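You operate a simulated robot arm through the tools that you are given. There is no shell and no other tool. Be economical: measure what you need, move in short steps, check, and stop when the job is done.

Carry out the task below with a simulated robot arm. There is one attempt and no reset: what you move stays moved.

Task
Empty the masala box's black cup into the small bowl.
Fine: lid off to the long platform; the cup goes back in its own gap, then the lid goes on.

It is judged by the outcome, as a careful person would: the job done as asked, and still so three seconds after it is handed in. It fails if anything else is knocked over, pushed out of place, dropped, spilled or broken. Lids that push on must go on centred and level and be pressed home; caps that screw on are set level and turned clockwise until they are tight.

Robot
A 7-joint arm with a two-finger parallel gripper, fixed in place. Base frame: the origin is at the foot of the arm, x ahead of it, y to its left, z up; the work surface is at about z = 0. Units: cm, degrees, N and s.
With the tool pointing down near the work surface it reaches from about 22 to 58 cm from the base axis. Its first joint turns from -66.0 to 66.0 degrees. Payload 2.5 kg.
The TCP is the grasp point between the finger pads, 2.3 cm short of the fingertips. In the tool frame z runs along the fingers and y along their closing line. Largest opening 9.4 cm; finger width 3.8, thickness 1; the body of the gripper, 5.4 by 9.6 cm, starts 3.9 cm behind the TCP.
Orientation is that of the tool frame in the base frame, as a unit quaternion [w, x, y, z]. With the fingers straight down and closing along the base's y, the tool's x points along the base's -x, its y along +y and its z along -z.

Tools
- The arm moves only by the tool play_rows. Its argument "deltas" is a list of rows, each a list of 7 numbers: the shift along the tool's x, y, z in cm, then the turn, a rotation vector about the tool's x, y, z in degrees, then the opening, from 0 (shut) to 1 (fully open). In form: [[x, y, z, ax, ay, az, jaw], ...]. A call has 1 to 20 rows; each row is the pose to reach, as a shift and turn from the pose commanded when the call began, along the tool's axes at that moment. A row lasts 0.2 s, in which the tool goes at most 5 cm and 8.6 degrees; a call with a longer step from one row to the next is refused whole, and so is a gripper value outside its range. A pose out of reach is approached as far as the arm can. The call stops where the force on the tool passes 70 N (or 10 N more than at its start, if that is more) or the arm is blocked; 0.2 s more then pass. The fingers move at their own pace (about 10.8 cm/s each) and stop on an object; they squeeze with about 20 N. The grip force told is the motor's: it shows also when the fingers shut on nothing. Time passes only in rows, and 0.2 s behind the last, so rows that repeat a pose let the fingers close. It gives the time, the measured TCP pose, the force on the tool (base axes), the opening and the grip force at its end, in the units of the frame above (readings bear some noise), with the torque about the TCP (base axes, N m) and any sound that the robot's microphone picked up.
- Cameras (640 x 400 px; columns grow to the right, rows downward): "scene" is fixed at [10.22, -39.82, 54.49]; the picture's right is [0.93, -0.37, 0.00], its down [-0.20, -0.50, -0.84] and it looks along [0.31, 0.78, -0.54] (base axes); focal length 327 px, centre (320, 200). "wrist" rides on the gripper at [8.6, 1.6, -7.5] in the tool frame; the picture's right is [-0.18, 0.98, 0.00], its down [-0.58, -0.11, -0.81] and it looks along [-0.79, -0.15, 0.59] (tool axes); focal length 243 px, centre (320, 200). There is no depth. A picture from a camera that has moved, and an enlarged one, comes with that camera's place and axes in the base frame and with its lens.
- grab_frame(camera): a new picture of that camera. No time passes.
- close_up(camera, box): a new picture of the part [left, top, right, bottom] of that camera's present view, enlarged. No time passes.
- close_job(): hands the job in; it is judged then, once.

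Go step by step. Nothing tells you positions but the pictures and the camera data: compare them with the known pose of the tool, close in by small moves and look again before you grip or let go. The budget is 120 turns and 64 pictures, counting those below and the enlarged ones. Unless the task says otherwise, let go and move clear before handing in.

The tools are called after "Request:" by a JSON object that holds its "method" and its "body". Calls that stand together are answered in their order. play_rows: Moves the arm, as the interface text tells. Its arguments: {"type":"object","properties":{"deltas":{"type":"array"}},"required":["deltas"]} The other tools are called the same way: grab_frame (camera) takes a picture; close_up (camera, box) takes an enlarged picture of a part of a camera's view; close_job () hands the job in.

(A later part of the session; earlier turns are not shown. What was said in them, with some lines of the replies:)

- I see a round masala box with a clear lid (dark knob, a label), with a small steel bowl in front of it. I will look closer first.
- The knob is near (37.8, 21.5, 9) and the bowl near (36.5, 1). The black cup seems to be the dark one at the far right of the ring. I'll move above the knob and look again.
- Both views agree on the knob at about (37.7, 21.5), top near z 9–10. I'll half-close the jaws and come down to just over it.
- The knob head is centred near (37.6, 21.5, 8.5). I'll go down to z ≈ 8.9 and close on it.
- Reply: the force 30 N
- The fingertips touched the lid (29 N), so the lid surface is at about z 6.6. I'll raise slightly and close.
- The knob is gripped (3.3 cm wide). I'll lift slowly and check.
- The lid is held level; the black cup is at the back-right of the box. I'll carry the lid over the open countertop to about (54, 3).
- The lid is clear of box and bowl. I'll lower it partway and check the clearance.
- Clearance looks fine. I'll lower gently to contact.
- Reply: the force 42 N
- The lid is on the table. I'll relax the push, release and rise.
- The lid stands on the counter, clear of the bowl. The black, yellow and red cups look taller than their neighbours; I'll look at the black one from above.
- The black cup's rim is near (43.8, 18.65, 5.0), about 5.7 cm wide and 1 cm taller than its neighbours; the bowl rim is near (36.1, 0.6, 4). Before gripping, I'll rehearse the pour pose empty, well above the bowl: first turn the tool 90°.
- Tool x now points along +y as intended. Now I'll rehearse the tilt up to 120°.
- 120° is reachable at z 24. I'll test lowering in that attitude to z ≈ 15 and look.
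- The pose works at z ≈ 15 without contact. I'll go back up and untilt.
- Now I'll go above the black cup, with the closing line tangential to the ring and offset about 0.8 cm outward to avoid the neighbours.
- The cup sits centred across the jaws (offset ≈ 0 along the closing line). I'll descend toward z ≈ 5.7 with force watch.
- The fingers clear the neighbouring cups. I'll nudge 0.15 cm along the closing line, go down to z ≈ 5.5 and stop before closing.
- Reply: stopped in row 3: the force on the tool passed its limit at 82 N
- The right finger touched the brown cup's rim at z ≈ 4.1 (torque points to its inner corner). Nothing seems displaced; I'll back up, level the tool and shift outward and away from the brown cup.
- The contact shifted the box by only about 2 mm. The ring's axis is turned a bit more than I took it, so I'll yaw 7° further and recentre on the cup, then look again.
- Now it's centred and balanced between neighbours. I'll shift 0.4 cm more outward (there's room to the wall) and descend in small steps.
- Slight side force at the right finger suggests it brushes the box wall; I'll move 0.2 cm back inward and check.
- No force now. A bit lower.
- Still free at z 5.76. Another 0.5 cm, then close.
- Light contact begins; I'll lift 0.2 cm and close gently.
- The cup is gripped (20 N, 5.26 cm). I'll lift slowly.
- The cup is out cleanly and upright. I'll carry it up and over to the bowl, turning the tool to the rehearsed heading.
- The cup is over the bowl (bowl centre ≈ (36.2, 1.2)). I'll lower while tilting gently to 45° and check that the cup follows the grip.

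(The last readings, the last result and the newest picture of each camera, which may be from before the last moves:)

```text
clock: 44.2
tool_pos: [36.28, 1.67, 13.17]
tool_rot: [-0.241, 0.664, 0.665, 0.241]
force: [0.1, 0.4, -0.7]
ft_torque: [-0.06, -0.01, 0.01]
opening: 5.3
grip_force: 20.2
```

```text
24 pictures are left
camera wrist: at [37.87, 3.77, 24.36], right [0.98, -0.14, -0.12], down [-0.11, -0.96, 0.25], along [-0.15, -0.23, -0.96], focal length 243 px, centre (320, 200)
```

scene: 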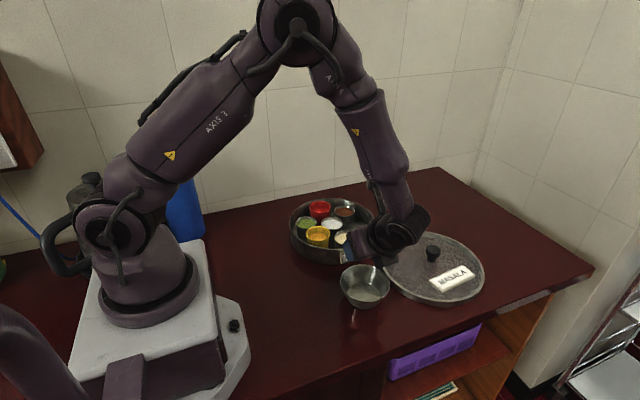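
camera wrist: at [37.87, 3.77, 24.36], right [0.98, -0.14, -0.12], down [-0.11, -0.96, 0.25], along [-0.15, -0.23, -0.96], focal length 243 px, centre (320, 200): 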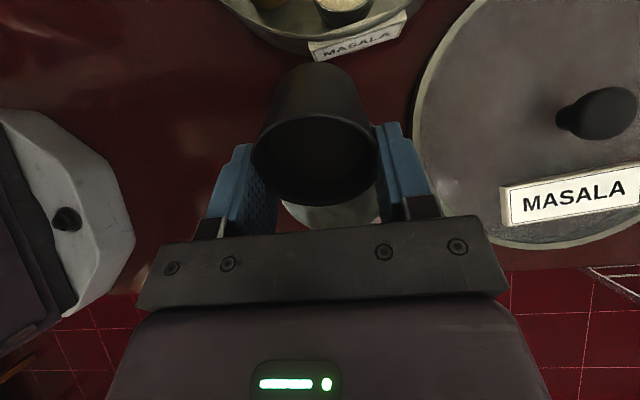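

The cup follows rigidly and its low edge is over the bowl. I'll pour slowly on to 90°, keeping the lip above the bowl's centre and lowering a bit.

Request:
{"method": "play_rows", "body": {"deltas": [[-0.14, -0.1, 0.17, 0, 4, 0, 0.4], [-0.28, -0.15, 0.34, 0, 8, 0, 0.4], [-0.43, -0.25, 0.5, 0, 12, 0, 0.4], [-0.57, -0.25, 0.67, 0, 16, 0, 0.4], [-0.71, -0.25, 0.84, 0, 20, 0, 0.4], [-0.83, -0.25, 0.85, 0, 22.5, 0, 0.4], [-0.94, -0.25, 0.86, 0, 25, 0, 0.4], [-1.06, -0.25, 0.87, 0, 27.5, 0, 0.4], [-1.18, -0.25, 0.88, 0, 30, 0, 0.4], [-1.3, -0.25, 0.89, 0, 32.5, 0, 0.4], [-1.41, -0.25, 0.9, 0, 35, 0, 0.4], [-1.52, -0.25, 0.92, 0, 37.5, 0, 0.4], [-1.62, -0.25, 0.94, 0, 40, 0, 0.4], [-1.72, -0.25, 0.97, 0, 42.5, 0, 0.4], [-1.83, -0.25, 0.99, 0, 45, 0, 0.4], [-1.93, -0.25, 1.01, 0, 47.5, 0, 0.4], [-2.04, -0.25, 1.03, 0, 50, 0, 0.4], [-2.04, -0.25, 1.03, 0, 50, 0, 0.4], [-2.04, -0.25, 1.03, 0, 50, 0, 0.4]]}}

Request:
{"method": "grab_frame", "body": {"camera": "scene"}}

Request:
{"method": "grab_frame", "body": {"camera": "wrist"}}

```text
clock: 48.2
tool_pos: [35.79, 0.89, 10.94]
tool_rot: [-0.499, 0.501, 0.501, 0.499]
force: [0.5, 0.5, -0.4]
ft_torque: [-0.01, 0.03, -0.01]
opening: 5.29
grip_force: 20.3
```

```text
23 pictures are left
```

scene: 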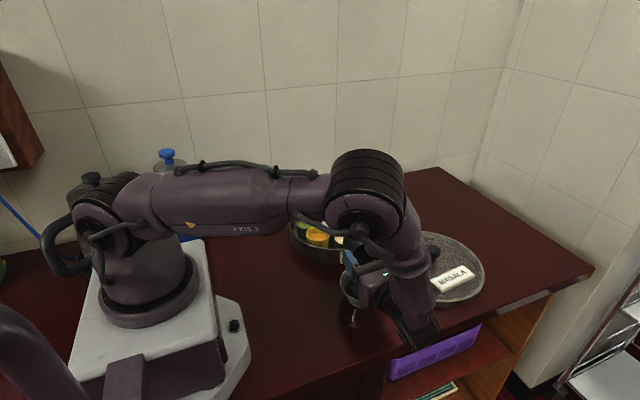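

```text
22 pictures are left
camera wrist: at [37.47, -6.35, 19.64], right [0.98, 0.0, -0.18], down [-0.11, -0.81, -0.58], along [-0.15, 0.59, -0.79], focal length 243 px, centre (320, 200)
```

wrist: 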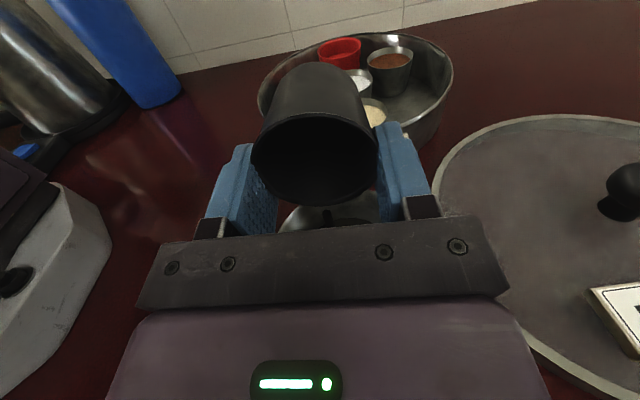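

At 90° something dark seems to be leaving the lip; let me look closely.

Request:
{"method": "close_up", "body": {"camera": "wrist", "box": [220, 50, 420, 240]}}

Request:
{"method": "close_up", "body": {"camera": "scene", "box": [320, 240, 400, 330]}}

```text
2.11 times, centred on (320, 145) of wrist
camera zoom: at [37.47, -6.35, 19.64], right [0.98, 0.0, -0.18], down [-0.11, -0.81, -0.58], along [-0.15, 0.59, -0.79], focal length 511 px, centre (320, 316)
```

zoom: 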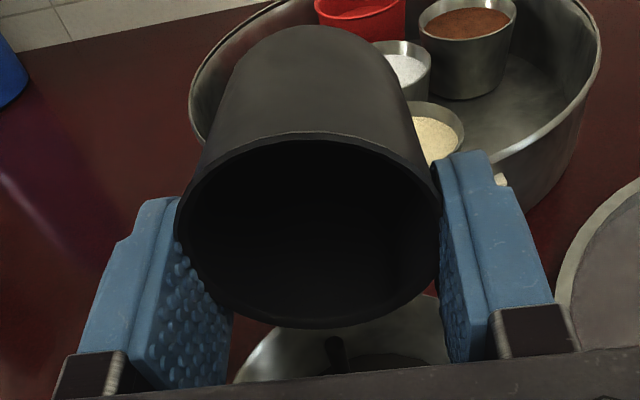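

```text
4.44 times, centred on (360, 285) of scene
camera zoom: at [10.22, -39.83, 54.49], right [0.93, -0.37, 0.0], down [-0.2, -0.5, -0.84], along [0.31, 0.78, -0.54], focal length 1453 px, centre (142, -178)
```

zoom: 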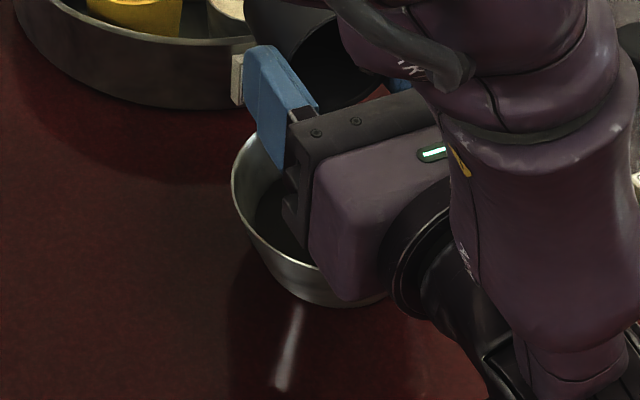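

The contents stream into the bowl, with no spill in sight. I'll hold a second, then continue to 115° while rising slightly.

Request:
{"method": "play_rows", "body": {"deltas": [[0, 0, 0, 0, 0, 0, 0.4], [0, 0, 0, 0, 0, 0, 0.4], [0, 0, 0, 0, 0, 0, 0.4], [0.2, 0, -0.06, 0, 2.5, 0, 0.4], [0.4, 0, -0.13, 0, 5, 0, 0.4], [0.6, 0, -0.2, 0, 7.5, 0, 0.4], [0.8, 0, -0.26, 0, 10, 0, 0.4], [1.0, 0, -0.33, 0, 12.5, 0, 0.4], [1.2, 0, -0.4, 0, 15, 0, 0.4], [1.4, 0, -0.46, 0, 17.5, 0, 0.4], [1.6, 0, -0.52, 0, 20, 0, 0.4], [1.8, 0, -0.6, 0, 22.5, 0, 0.4], [2.0, 0, -0.65, 0, 25, 0, 0.4], [2.0, 0, -0.65, 0, 25, 0, 0.4], [2.0, 0, -0.65, 0, 25, 0, 0.4], [2.0, 0, -0.65, 0, 25, 0, 0.4], [2.0, 0, -0.65, 0, 25, 0, 0.4], [2.0, 0, -0.65, 0, 25, 0, 0.4]]}}

Request:
{"method": "close_up", "body": {"camera": "wrist", "box": [220, 50, 420, 240]}}

Request:
{"method": "close_up", "body": {"camera": "scene", "box": [320, 240, 400, 330]}}

```text
clock: 52.0
tool_pos: [36.02, 0.27, 13.0]
tool_rot: [0.596, -0.381, -0.381, -0.595]
force: [0.6, -0.4, -0.5]
ft_torque: [-0.02, -0.02, 0.0]
opening: 5.29
grip_force: 20.3
```

```text
2.11 times, centred on (320, 145) of wrist
camera zoom: at [37.56, -10.05, 17.69], right [0.98, 0.08, -0.17], down [-0.11, -0.49, -0.87], along [-0.15, 0.87, -0.47], focal length 511 px, centre (320, 316)
```

zoom: 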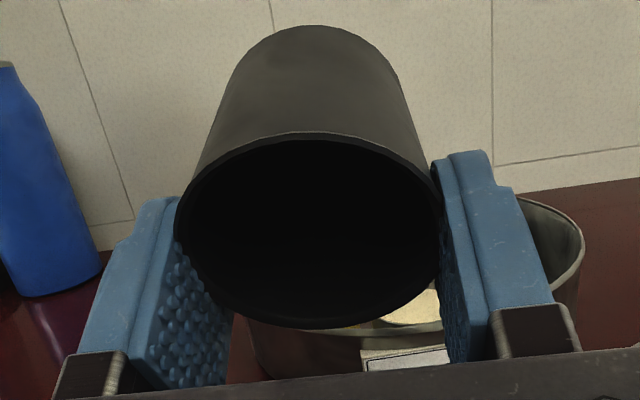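

```text
4.44 times, centred on (360, 285) of scene
camera zoom: at [10.22, -39.82, 54.49], right [0.93, -0.37, 0.0], down [-0.2, -0.5, -0.84], along [0.31, 0.78, -0.54], focal length 1453 px, centre (142, -178)
```

zoom: 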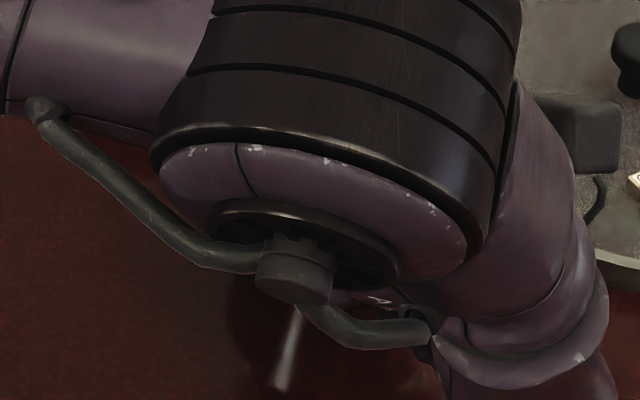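

The cup's inside is too dark to judge, so I'll tip further to 130° (raised for arm clearance) and hold to be sure it empties.

Request:
{"method": "play_rows", "body": {"deltas": [[0.8, 0, 0.33, 0, 0, 0, 0.4], [1.6, 0, 0.66, 0, 0, 0, 0.4], [2.4, 0, 1, 0, 1, 0, 0.4], [3.2, 0, 1.33, 0, 3, 0, 0.4], [4, 0, 1.66, 0, 5, 0, 0.4], [4.8, 0, 2, 0, 8, 0, 0.4], [5.6, 0, 2.33, 0, 11, 0, 0.4], [6.47, 0, 2.69, 0, 13, 0, 0.4], [6.47, 0, 2.69, 0, 15, 0, 0.4], [6.47, 0, 2.69, 0, 15, 0, 0.4], [6.47, 0, 2.69, 0, 15, 0, 0.4], [6.47, 0, 2.69, 0, 15, 0, 0.4], [6.47, 0, 2.69, 0, 15, 0, 0.4], [6.47, 0, 2.69, 0, 15, 0, 0.4]]}}

Request:
{"method": "close_up", "body": {"camera": "wrist", "box": [220, 50, 420, 240]}}

```text
clock: 55.0
tool_pos: [35.9, -0.1, 19.98]
tool_rot: [0.64, -0.3, -0.301, -0.64]
force: [1.2, -0.2, -0.9]
ft_torque: [-0.04, -0.02, -0.01]
opening: 5.28
grip_force: 20.1
```

```text
2.11 times, centred on (320, 145) of wrist
camera zoom: at [37.55, -11.2, 21.84], right [0.98, 0.12, -0.14], down [-0.11, -0.25, -0.96], along [-0.15, 0.96, -0.23], focal length 511 px, centre (320, 316)
```

zoom: 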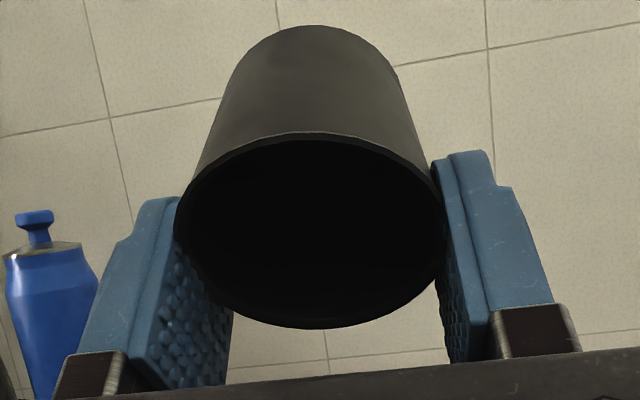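

Now I'll turn the cup upright again in place, above the bowl.

Request:
{"method": "play_rows", "body": {"deltas": [[0, 0, 0, 0, -7, 0, 0.4], [0, 0, 0, 0, -14, 0, 0.4], [0, 0, 0, 0, -21, 0, 0.4], [0, 0, 0, 0, -28, 0, 0.4], [0, 0, 0, 0, -35, 0, 0.4], [0, 0, 0, 0, -42, 0, 0.4], [0, 0, 0, 0, -50, 0, 0.4], [0, 0, 0, 0, -58, 0, 0.4], [0, 0, 0, 0, -66, 0, 0.4], [0, 0, 0, 0, -74, 0, 0.4], [0, 0, 0, 0, -82, 0, 0.4], [0, 0, 0, 0, -90, 0, 0.4], [0, 0, 0, 0, -98, 0, 0.4], [0, 0, 0, 0, -106, 0, 0.4], [0, 0, 0, 0, -114, 0, 0.4], [0, 0, 0, 0, -120, 0, 0.4], [0, 0, 0, 0, -126, 0, 0.4], [0, 0, 0, 0, -130, 0, 0.4], [0, 0, 0, 0, -130, 0, 0.4]]}}

Request:
{"method": "close_up", "body": {"camera": "wrist", "box": [180, 0, 460, 220]}}

Request:
{"method": "grab_frame", "body": {"camera": "scene"}}

Request:
{"method": "close_up", "body": {"camera": "scene", "box": [280, 180, 420, 320]}}

```text
clock: 59.0
tool_pos: [36.02, 0.05, 19.9]
tool_rot: [0.002, 0.707, 0.707, -0.002]
force: [0.7, -0.5, -1.5]
ft_torque: [0.01, 0.0, 0.0]
opening: 5.29
grip_force: 19.6
```

```text
1.82 times, centred on (320, 110) of wrist
camera zoom: at [37.56, 8.87, 27.36], right [0.98, -0.18, 0.0], down [-0.11, -0.58, 0.81], along [-0.15, -0.8, -0.59], focal length 441 px, centre (320, 364)
```

zoom: 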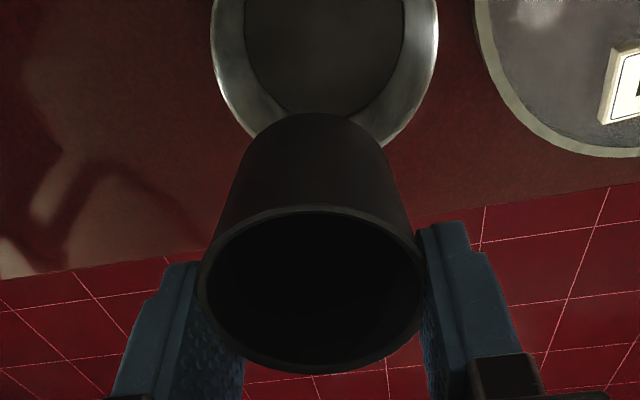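

```text
15 pictures are left
```

scene: 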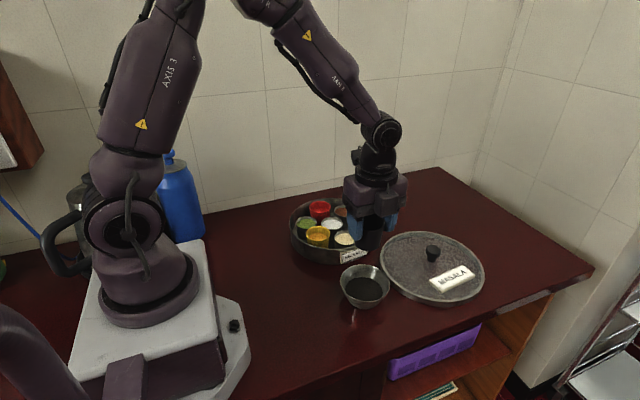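

```text
2.86 times, centred on (350, 250) of scene
camera zoom: at [10.22, -39.82, 54.49], right [0.93, -0.37, 0.0], down [-0.2, -0.5, -0.84], along [0.31, 0.78, -0.54], focal length 934 px, centre (234, 57)
```

zoom: 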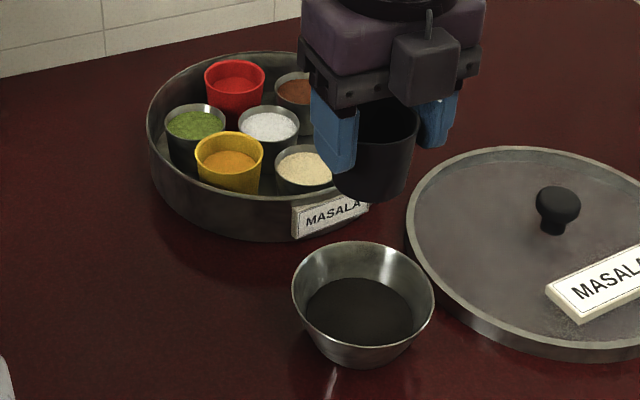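

The bowl holds the dark contents, nothing spilled, and the cup looks empty. I'll carry the cup back along the same path to above its gap.

Request:
{"method": "play_rows", "body": {"deltas": [[1, 0.5, 0, 0, 0, -4, 0.4], [2.5, 1.2, 0, 0, 0, -9, 0.4], [4.2, 2, 0, 0, 0, -14, 0.4], [5.9, 2.8, 0, 0, 0, -19, 0.4], [7.6, 3.6, 0, 0, 0, -25, 0.4], [9.3, 4.4, 0, 0, 0, -31, 0.4], [11, 5.2, 0, 0, 0, -37, 0.4], [12.7, 6, 0, 0, 0, -43, 0.4], [14.4, 6.8, 0.5, 0, 0, -48, 0.4], [16, 7.6, 1.5, 0, 0, -53, 0.4], [17.4, 8.2, 3, 0, 0, -57, 0.4], [18.3, 8.6, 4.5, 0, 0, -60, 0.4], [18.75, 8.85, 6.3, 0, 0, -61.5, 0.4], [18.75, 8.85, 8.3, 0, 0, -61.5, 0.4], [18.75, 8.85, 8.3, 0, 0, -61.5, 0.4], [18.75, 8.85, 8.3, 0, 0, -61.5, 0.4]]}}

Request:
{"method": "close_up", "body": {"camera": "scene", "box": [280, 160, 400, 280]}}

Request:
{"method": "close_up", "body": {"camera": "wrist", "box": [160, 0, 480, 240]}}

```text
clock: 62.4
tool_pos: [44.63, 18.77, 11.26]
tool_rot: [0.001, 0.245, 0.97, -0.002]
force: [-0.3, 0.0, -0.5]
ft_torque: [0.02, 0.0, -0.03]
opening: 5.25
grip_force: 20.0
```

```text
3.33 times, centred on (340, 220) of scene
camera zoom: at [10.22, -39.82, 54.49], right [0.93, -0.37, 0.0], down [-0.2, -0.5, -0.84], along [0.31, 0.78, -0.54], focal length 1090 px, centre (253, 133)
```

zoom: 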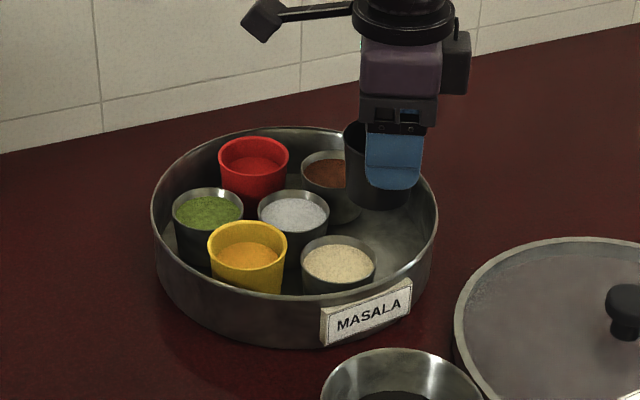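

```text
1.67 times, centred on (320, 120) of wrist
camera zoom: at [37.81, 24.42, 18.74], right [0.63, 0.78, 0.0], down [0.46, -0.37, 0.81], along [0.63, -0.51, -0.59], focal length 404 px, centre (320, 333)
```

zoom: 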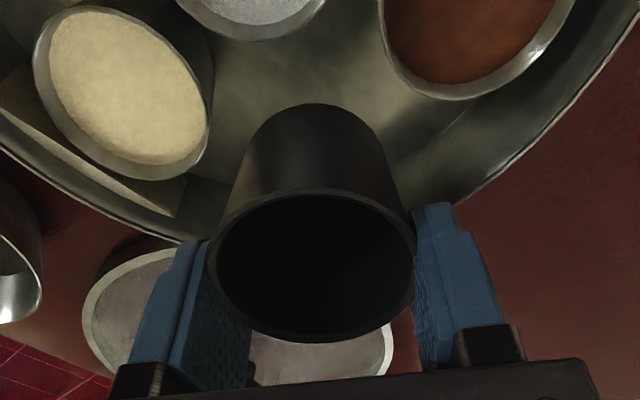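

Aligned above its gap. I'll lower it carefully.

Request:
{"method": "play_rows", "body": {"deltas": [[0, 0, 1.5, 0, 0, 0, 0.4], [0, 0, 3, 0, 0, 0, 0.4], [0, 0, 4.2, 0, 0, 0, 0.4], [0, 0, 5, 0, 0, 0, 0.4], [0, 0, 5.5, 0, 0, 0, 0.4], [0, 0, 5.8, 0, 0, 0, 0.4], [0, 0, 5.8, 0, 0, 0, 0.4]]}}

Request:
{"method": "close_up", "body": {"camera": "wrist", "box": [160, 0, 480, 240]}}

```text
clock: 64.0
tool_pos: [44.77, 18.67, 5.75]
tool_rot: [0.001, 0.246, 0.969, -0.002]
force: [-0.2, 0.2, -0.5]
ft_torque: [-0.01, 0.02, 0.0]
opening: 5.31
grip_force: 19.9
```

```text
1.67 times, centred on (320, 120) of wrist
camera zoom: at [37.88, 24.37, 13.14], right [0.63, 0.78, 0.0], down [0.46, -0.37, 0.81], along [0.63, -0.51, -0.59], focal length 404 px, centre (320, 333)
```

zoom: 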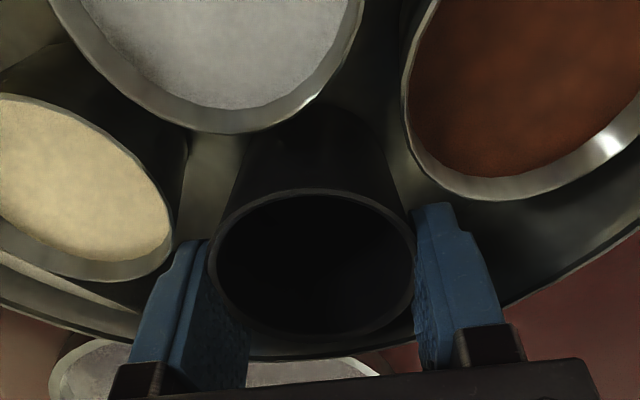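

Nearly the same view as at pick-up. A final few millimetres to contact.

Request:
{"method": "play_rows", "body": {"deltas": [[0, 0, 0.15, 0, 0, 0, 0.4], [0, 0, 0.25, 0, 0, 0, 0.4], [0, 0, 0.3, 0, 0, 0, 0.4]]}}

```text
clock: 64.8
tool_pos: [44.9, 18.77, 5.52]
tool_rot: [0.001, 0.246, 0.969, 0.0]
force: [-1.5, -2.1, 15.0]
ft_torque: [0.04, 0.09, 0.04]
opening: 5.26
grip_force: 19.8
```

The cup is standing on the box floor (15 N). I'll relax, open just enough and rise straight up.

Request:
{"method": "play_rows", "body": {"deltas": [[0, 0, -0.1, 0, 0, 0, 0.4], [0, 0, -0.1, 0, 0, 0, 0.58], [0, 0, -0.1, 0, 0, 0, 0.64], [0, 0, -0.1, 0, 0, 0, 0.64], [0, 0, -0.6, 0, 0, 0, 0.64], [0, 0, -1.2, 0, 0, 0, 0.64], [0, 0, -2.2, 0, 0, 0, 0.64], [0, 0, -4.5, 0, 0, 0, 0.64], [0, 0, -8, 0, 0, 0, 0.64], [0, 0, -12, 0, 0, 0, 0.64], [0, 0, -14, 0, 0, 0, 0.64], [0, 0, -14, 0, 0, 0, 0.64]]}}

Request:
{"method": "close_up", "body": {"camera": "scene", "box": [270, 160, 510, 330]}}

```text
clock: 67.4
tool_pos: [44.7, 18.64, 19.51]
tool_rot: [0.0, 0.246, 0.969, -0.002]
force: [-0.6, -0.8, 0.6]
ft_torque: [0.0, -0.01, -0.02]
opening: 6.03
grip_force: 0.0
```

```text
2.35 times, centred on (390, 245) of scene
camera zoom: at [10.22, -39.83, 54.49], right [0.93, -0.37, 0.0], down [-0.2, -0.5, -0.84], along [0.31, 0.78, -0.54], focal length 769 px, centre (155, 94)
```

zoom: 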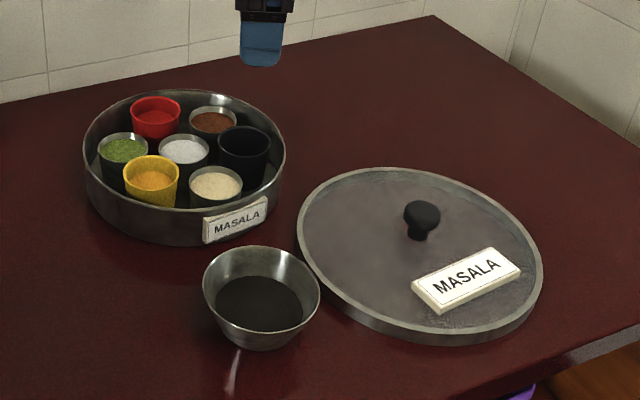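

The cup is back in its gap and all is tidy. Next the lid: I'll go back above its knob.

Request:
{"method": "play_rows", "body": {"deltas": [[-2.6, -1.5, 0, 0, 0, -5, 0.64], [-5.3, -3, 0, 0, 0, -10, 0.64], [-8, -4.5, 0, 0, 0, -15, 0.64], [-10.6, -6, 0, 0, 0, -20, 0.64], [-13.3, -7.5, 0, 0, 0, -25, 0.64], [-15.9, -9, 0, 0, 0, -28.5, 0.64], [-15.9, -9, 4, 0, 0, -28.5, 0.64], [-15.9, -9, 8, 0, 0, -28.5, 0.64], [-15.9, -9, 9.5, 0, 0, -28.5, 0.64], [-15.9, -9, 9.5, 0, 0, -28.5, 0.64]]}}

Request:
{"method": "grab_frame", "body": {"camera": "wrist"}}

```text
clock: 69.6
tool_pos: [54.45, 3.35, 10.22]
tool_rot: [0.0, 0.0, 1.0, -0.002]
force: [-0.7, 0.5, -1.4]
ft_torque: [0.01, -0.01, 0.02]
opening: 6.04
grip_force: 0.1
```

```text
9 pictures are left
camera wrist: at [45.8, 5.03, 17.69], right [0.18, 0.98, 0.0], down [0.58, -0.11, 0.81], along [0.79, -0.15, -0.59], focal length 243 px, centre (320, 200)
```

wrist: 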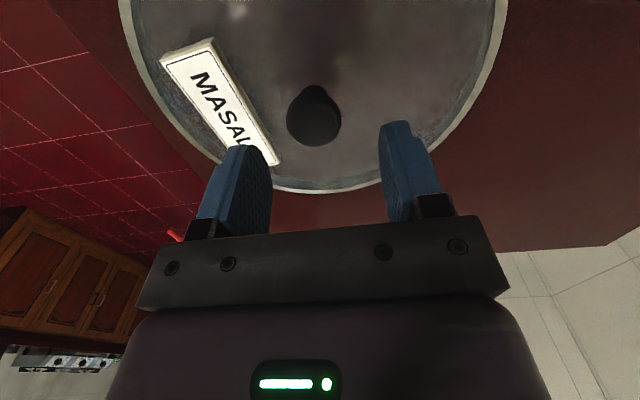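

The knob is just where I left it. I'll lower to the same grip height and close.

Request:
{"method": "play_rows", "body": {"deltas": [[0, -0.15, 2, 0, 0, 0, 0.64], [0, -0.15, 4, 0, 0, 0, 0.64], [0, -0.15, 5, 0, 0, 0, 0.64], [0, -0.15, 5.45, 0, 0, 0, 0.64], [0, -0.15, 5.45, 0, 0, 0, 0.3], [0, -0.15, 5.45, 0, 0, 0, 0], [0, -0.15, 5.45, 0, 0, 0, 0], [0, -0.15, 5.45, 0, 0, 0, 0]]}}

```text
clock: 71.4
tool_pos: [54.6, 3.16, 4.63]
tool_rot: [0.0, 0.0, 1.0, -0.002]
force: [0.6, -1.2, 0.1]
ft_torque: [0.06, -0.14, -0.07]
opening: 3.32
grip_force: 20.0
```

Lid gripped again. I'll lift it and carry it over the box.

Request:
{"method": "play_rows", "body": {"deltas": [[0, 0, -0.5, 0, 0, 0, 0], [0, 0, -1.5, 0, 0, 0, 0], [0, 0, -4, 0, 0, 0, 0], [0, 0, -7, 0, 0, 0, 0], [0, 0, -10, 0, 0, 0, 0], [2, 2.2, -12, 0, 0, 0, 0], [4.1, 4.5, -13, 0, 0, 0, 0], [6.2, 6.8, -13, 0, 0, 0, 0], [8.4, 9.1, -13, 0, 0, 0, 0], [10.5, 11.4, -13, 0, 0, 0, 0], [12.6, 13.7, -13, 0, 0, 0, 0], [14.7, 16, -13, 0, 0, 0, 0], [16.2, 17.5, -13, 0, 0, 0, 0], [16.76, 18.2, -12, 0, 0, 0, 0], [16.76, 18.2, -10, 0, 0, 0, 0], [16.76, 18.2, -8, 0, 0, 0, 0], [16.76, 18.2, -6.5, 0, 0, 0, 0], [16.76, 18.2, -6, 0, 0, 0, 0], [16.76, 18.2, -6, 0, 0, 0, 0]]}}

Request:
{"method": "close_up", "body": {"camera": "scene", "box": [280, 160, 400, 280]}}

Request:
{"method": "grab_frame", "body": {"camera": "wrist"}}

```text
clock: 75.4
tool_pos: [37.58, 21.43, 10.67]
tool_rot: [0.0, 0.0, 1.0, -0.002]
force: [-0.2, 0.0, -1.5]
ft_torque: [-0.01, 0.03, 0.0]
opening: 3.35
grip_force: 20.0
```

```text
3.33 times, centred on (340, 220) of scene
camera zoom: at [10.22, -39.82, 54.49], right [0.93, -0.37, 0.0], down [-0.2, -0.5, -0.84], along [0.31, 0.78, -0.54], focal length 1090 px, centre (253, 133)
```

zoom: 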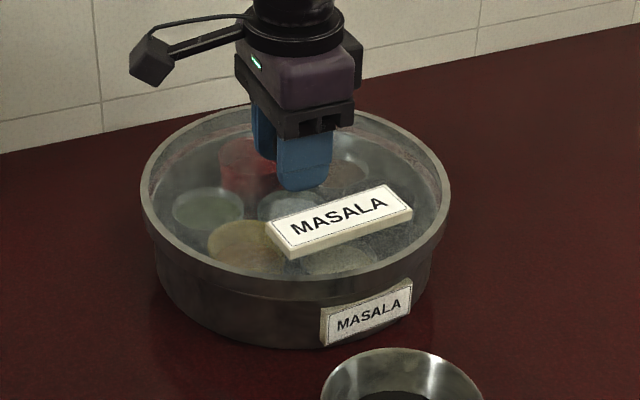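

```text
7 pictures are left
camera wrist: at [28.95, 23.1, 18.01], right [0.18, 0.98, 0.0], down [0.58, -0.11, 0.81], along [0.79, -0.15, -0.59], focal length 243 px, centre (320, 200)
```

wrist: 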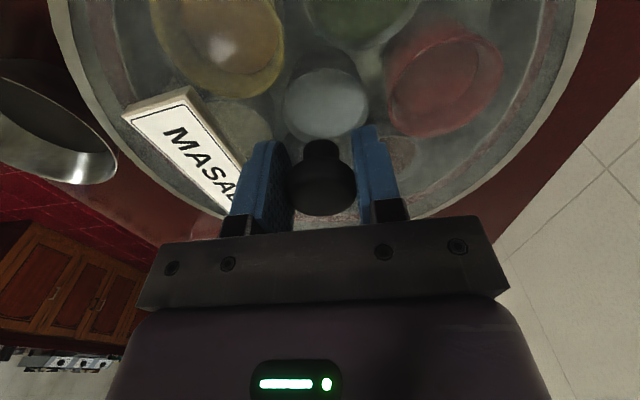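

The lid hovers ~1.6 cm above its seat, aligned within about 2 mm. I'll make a small correction and lower it gently.

Request:
{"method": "play_rows", "body": {"deltas": [[0.05, 0.15, 0, 0, 0, 0, 0], [0.05, 0.15, 0.5, 0, 0, 0, 0], [0.05, 0.15, 0.9, 0, 0, 0, 0], [0.05, 0.15, 1.2, 0, 0, 0, 0], [0.05, 0.15, 1.4, 0, 0, 0, 0]]}}

```text
clock: 76.6
tool_pos: [37.55, 21.32, 9.07]
tool_rot: [0.0, -0.001, 1.0, -0.002]
force: [-0.1, 0.0, 0.0]
ft_torque: [0.15, 0.06, 0.05]
opening: 3.32
grip_force: 20.1
```

The lid's weight is now carried at z ≈ 9.07, matching its original height. I'll press it down and read the force.

Request:
{"method": "play_rows", "body": {"deltas": [[0, 0, 0.15, 0, 0, 0, 0], [0, 0, 0.3, 0, 0, 0, 0], [0, 0, 0.45, 0, 0, 0, 0], [0, 0, 0.55, 0, 0, 0, 0]]}}

Request:
{"method": "close_up", "body": {"camera": "scene", "box": [280, 160, 400, 280]}}

```text
clock: 77.6
tool_pos: [37.93, 21.55, 9.01]
tool_rot: [0.003, 0.0, 1.0, -0.001]
force: [-14.0, -10.6, 62.7]
ft_torque: [-0.26, 0.46, -0.07]
opening: 3.31
grip_force: 20.3
```

```text
3.33 times, centred on (340, 220) of scene
camera zoom: at [10.2, -39.84, 54.48], right [0.93, -0.37, 0.0], down [-0.2, -0.5, -0.84], along [0.31, 0.78, -0.54], focal length 1090 px, centre (253, 133)
```

zoom: 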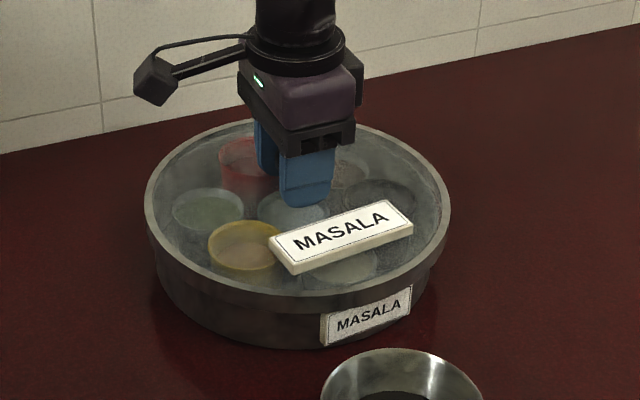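

It's firm at the original height under 63 N. I'll relax, release, rise, and compare with the first picture.

Request:
{"method": "play_rows", "body": {"deltas": [[0, 0, -0.55, 0, 0, 0, 0], [0, 0, -0.55, 0, 0, 0, 0.3], [0, 0, -0.55, 0, 0, 0, 0.6], [0, 0, -0.55, 0, 0, 0, 0.6], [0, 0, -3, 0, 0, 0, 0.6], [0, 0, -6, 0, 0, 0, 0.6], [0, 0, -10, 0, 0, 0, 0.6], [0, 0, -14, 0, 0, 0, 0.6], [0, 0, -14, 0, 0, 0, 0.6]]}}

Request:
{"method": "close_up", "body": {"camera": "scene", "box": [270, 170, 430, 320]}}

```text
clock: 79.6
tool_pos: [37.72, 21.72, 22.5]
tool_rot: [0.0, 0.001, 1.0, -0.002]
force: [-0.2, 0.8, 0.1]
ft_torque: [-0.01, 0.01, 0.0]
opening: 5.64
grip_force: 0.0
```

```text
2.67 times, centred on (350, 245) of scene
camera zoom: at [10.22, -39.83, 54.49], right [0.93, -0.37, 0.0], down [-0.2, -0.5, -0.84], along [0.31, 0.78, -0.54], focal length 872 px, centre (240, 80)
```

zoom: 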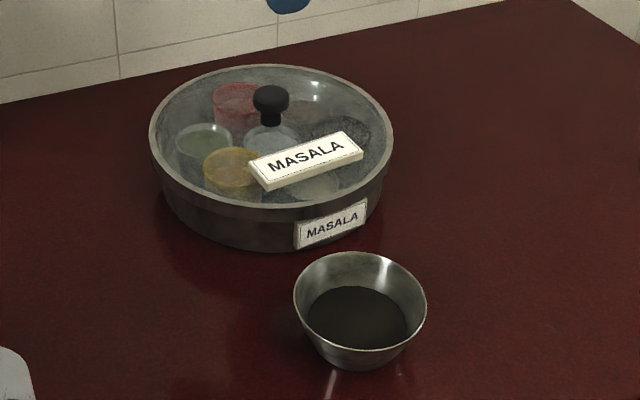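

Lid and box look right; I'll check the seam closely for level and centring.

Request:
{"method": "close_up", "body": {"camera": "scene", "box": [300, 190, 380, 265]}}

Request:
{"method": "grab_frame", "body": {"camera": "wrist"}}

```text
5.33 times, centred on (340, 228) of scene
camera zoom: at [10.22, -39.83, 54.49], right [0.93, -0.37, 0.0], down [-0.2, -0.5, -0.84], along [0.31, 0.78, -0.54], focal length 1744 px, centre (213, 53)
```

zoom: 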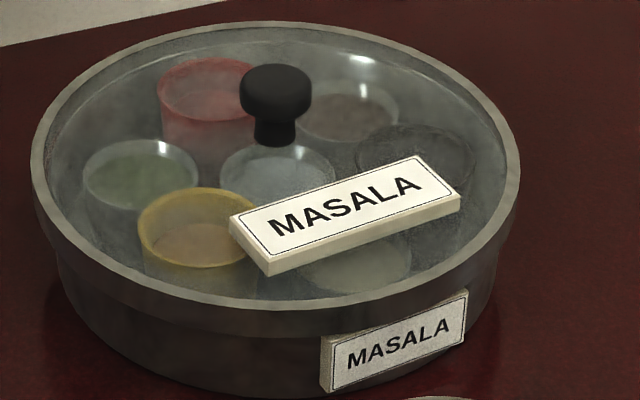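

```text
3 pictures are left
camera wrist: at [29.06, 23.46, 29.95], right [0.18, 0.98, 0.0], down [0.58, -0.11, 0.81], along [0.79, -0.15, -0.59], focal length 243 px, centre (320, 200)
```

wrist: 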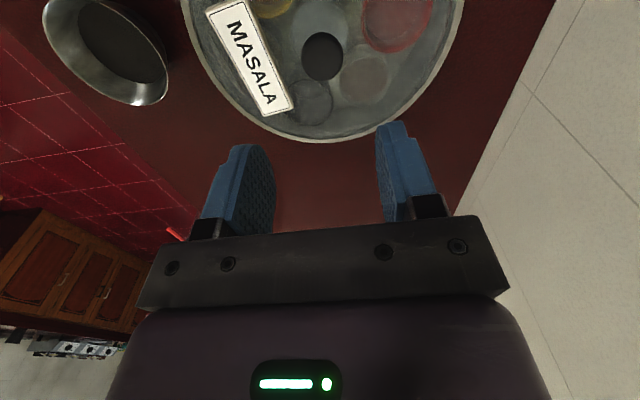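

Done: the black cup is emptied into the small bowl, the cup is back in its own gap, and the lid is on and pressed down to its original height; the box slid about half a centimetre at most.

Request:
{"method": "close_job", "body": {}}

```text
The job is handed in.
```

The black cup's contents are in the small bowl, with no spill visible in the pictures. The cup is back in its own gap, and the lid is back on, pressed down to its original height.

- **Box nudged:** a finger caught the brown cup's rim while I was lining up, and the box slid slightly, by half a centimetre at most. Nothing tipped.
- **Cup looks empty:** its inside is too dark to be certain, but I held it tipped to 130° before setting it upright.
- **Lid placement:** I took the "long platform" to be the countertop, since I saw no other surface, and rested the lid there during the pour.
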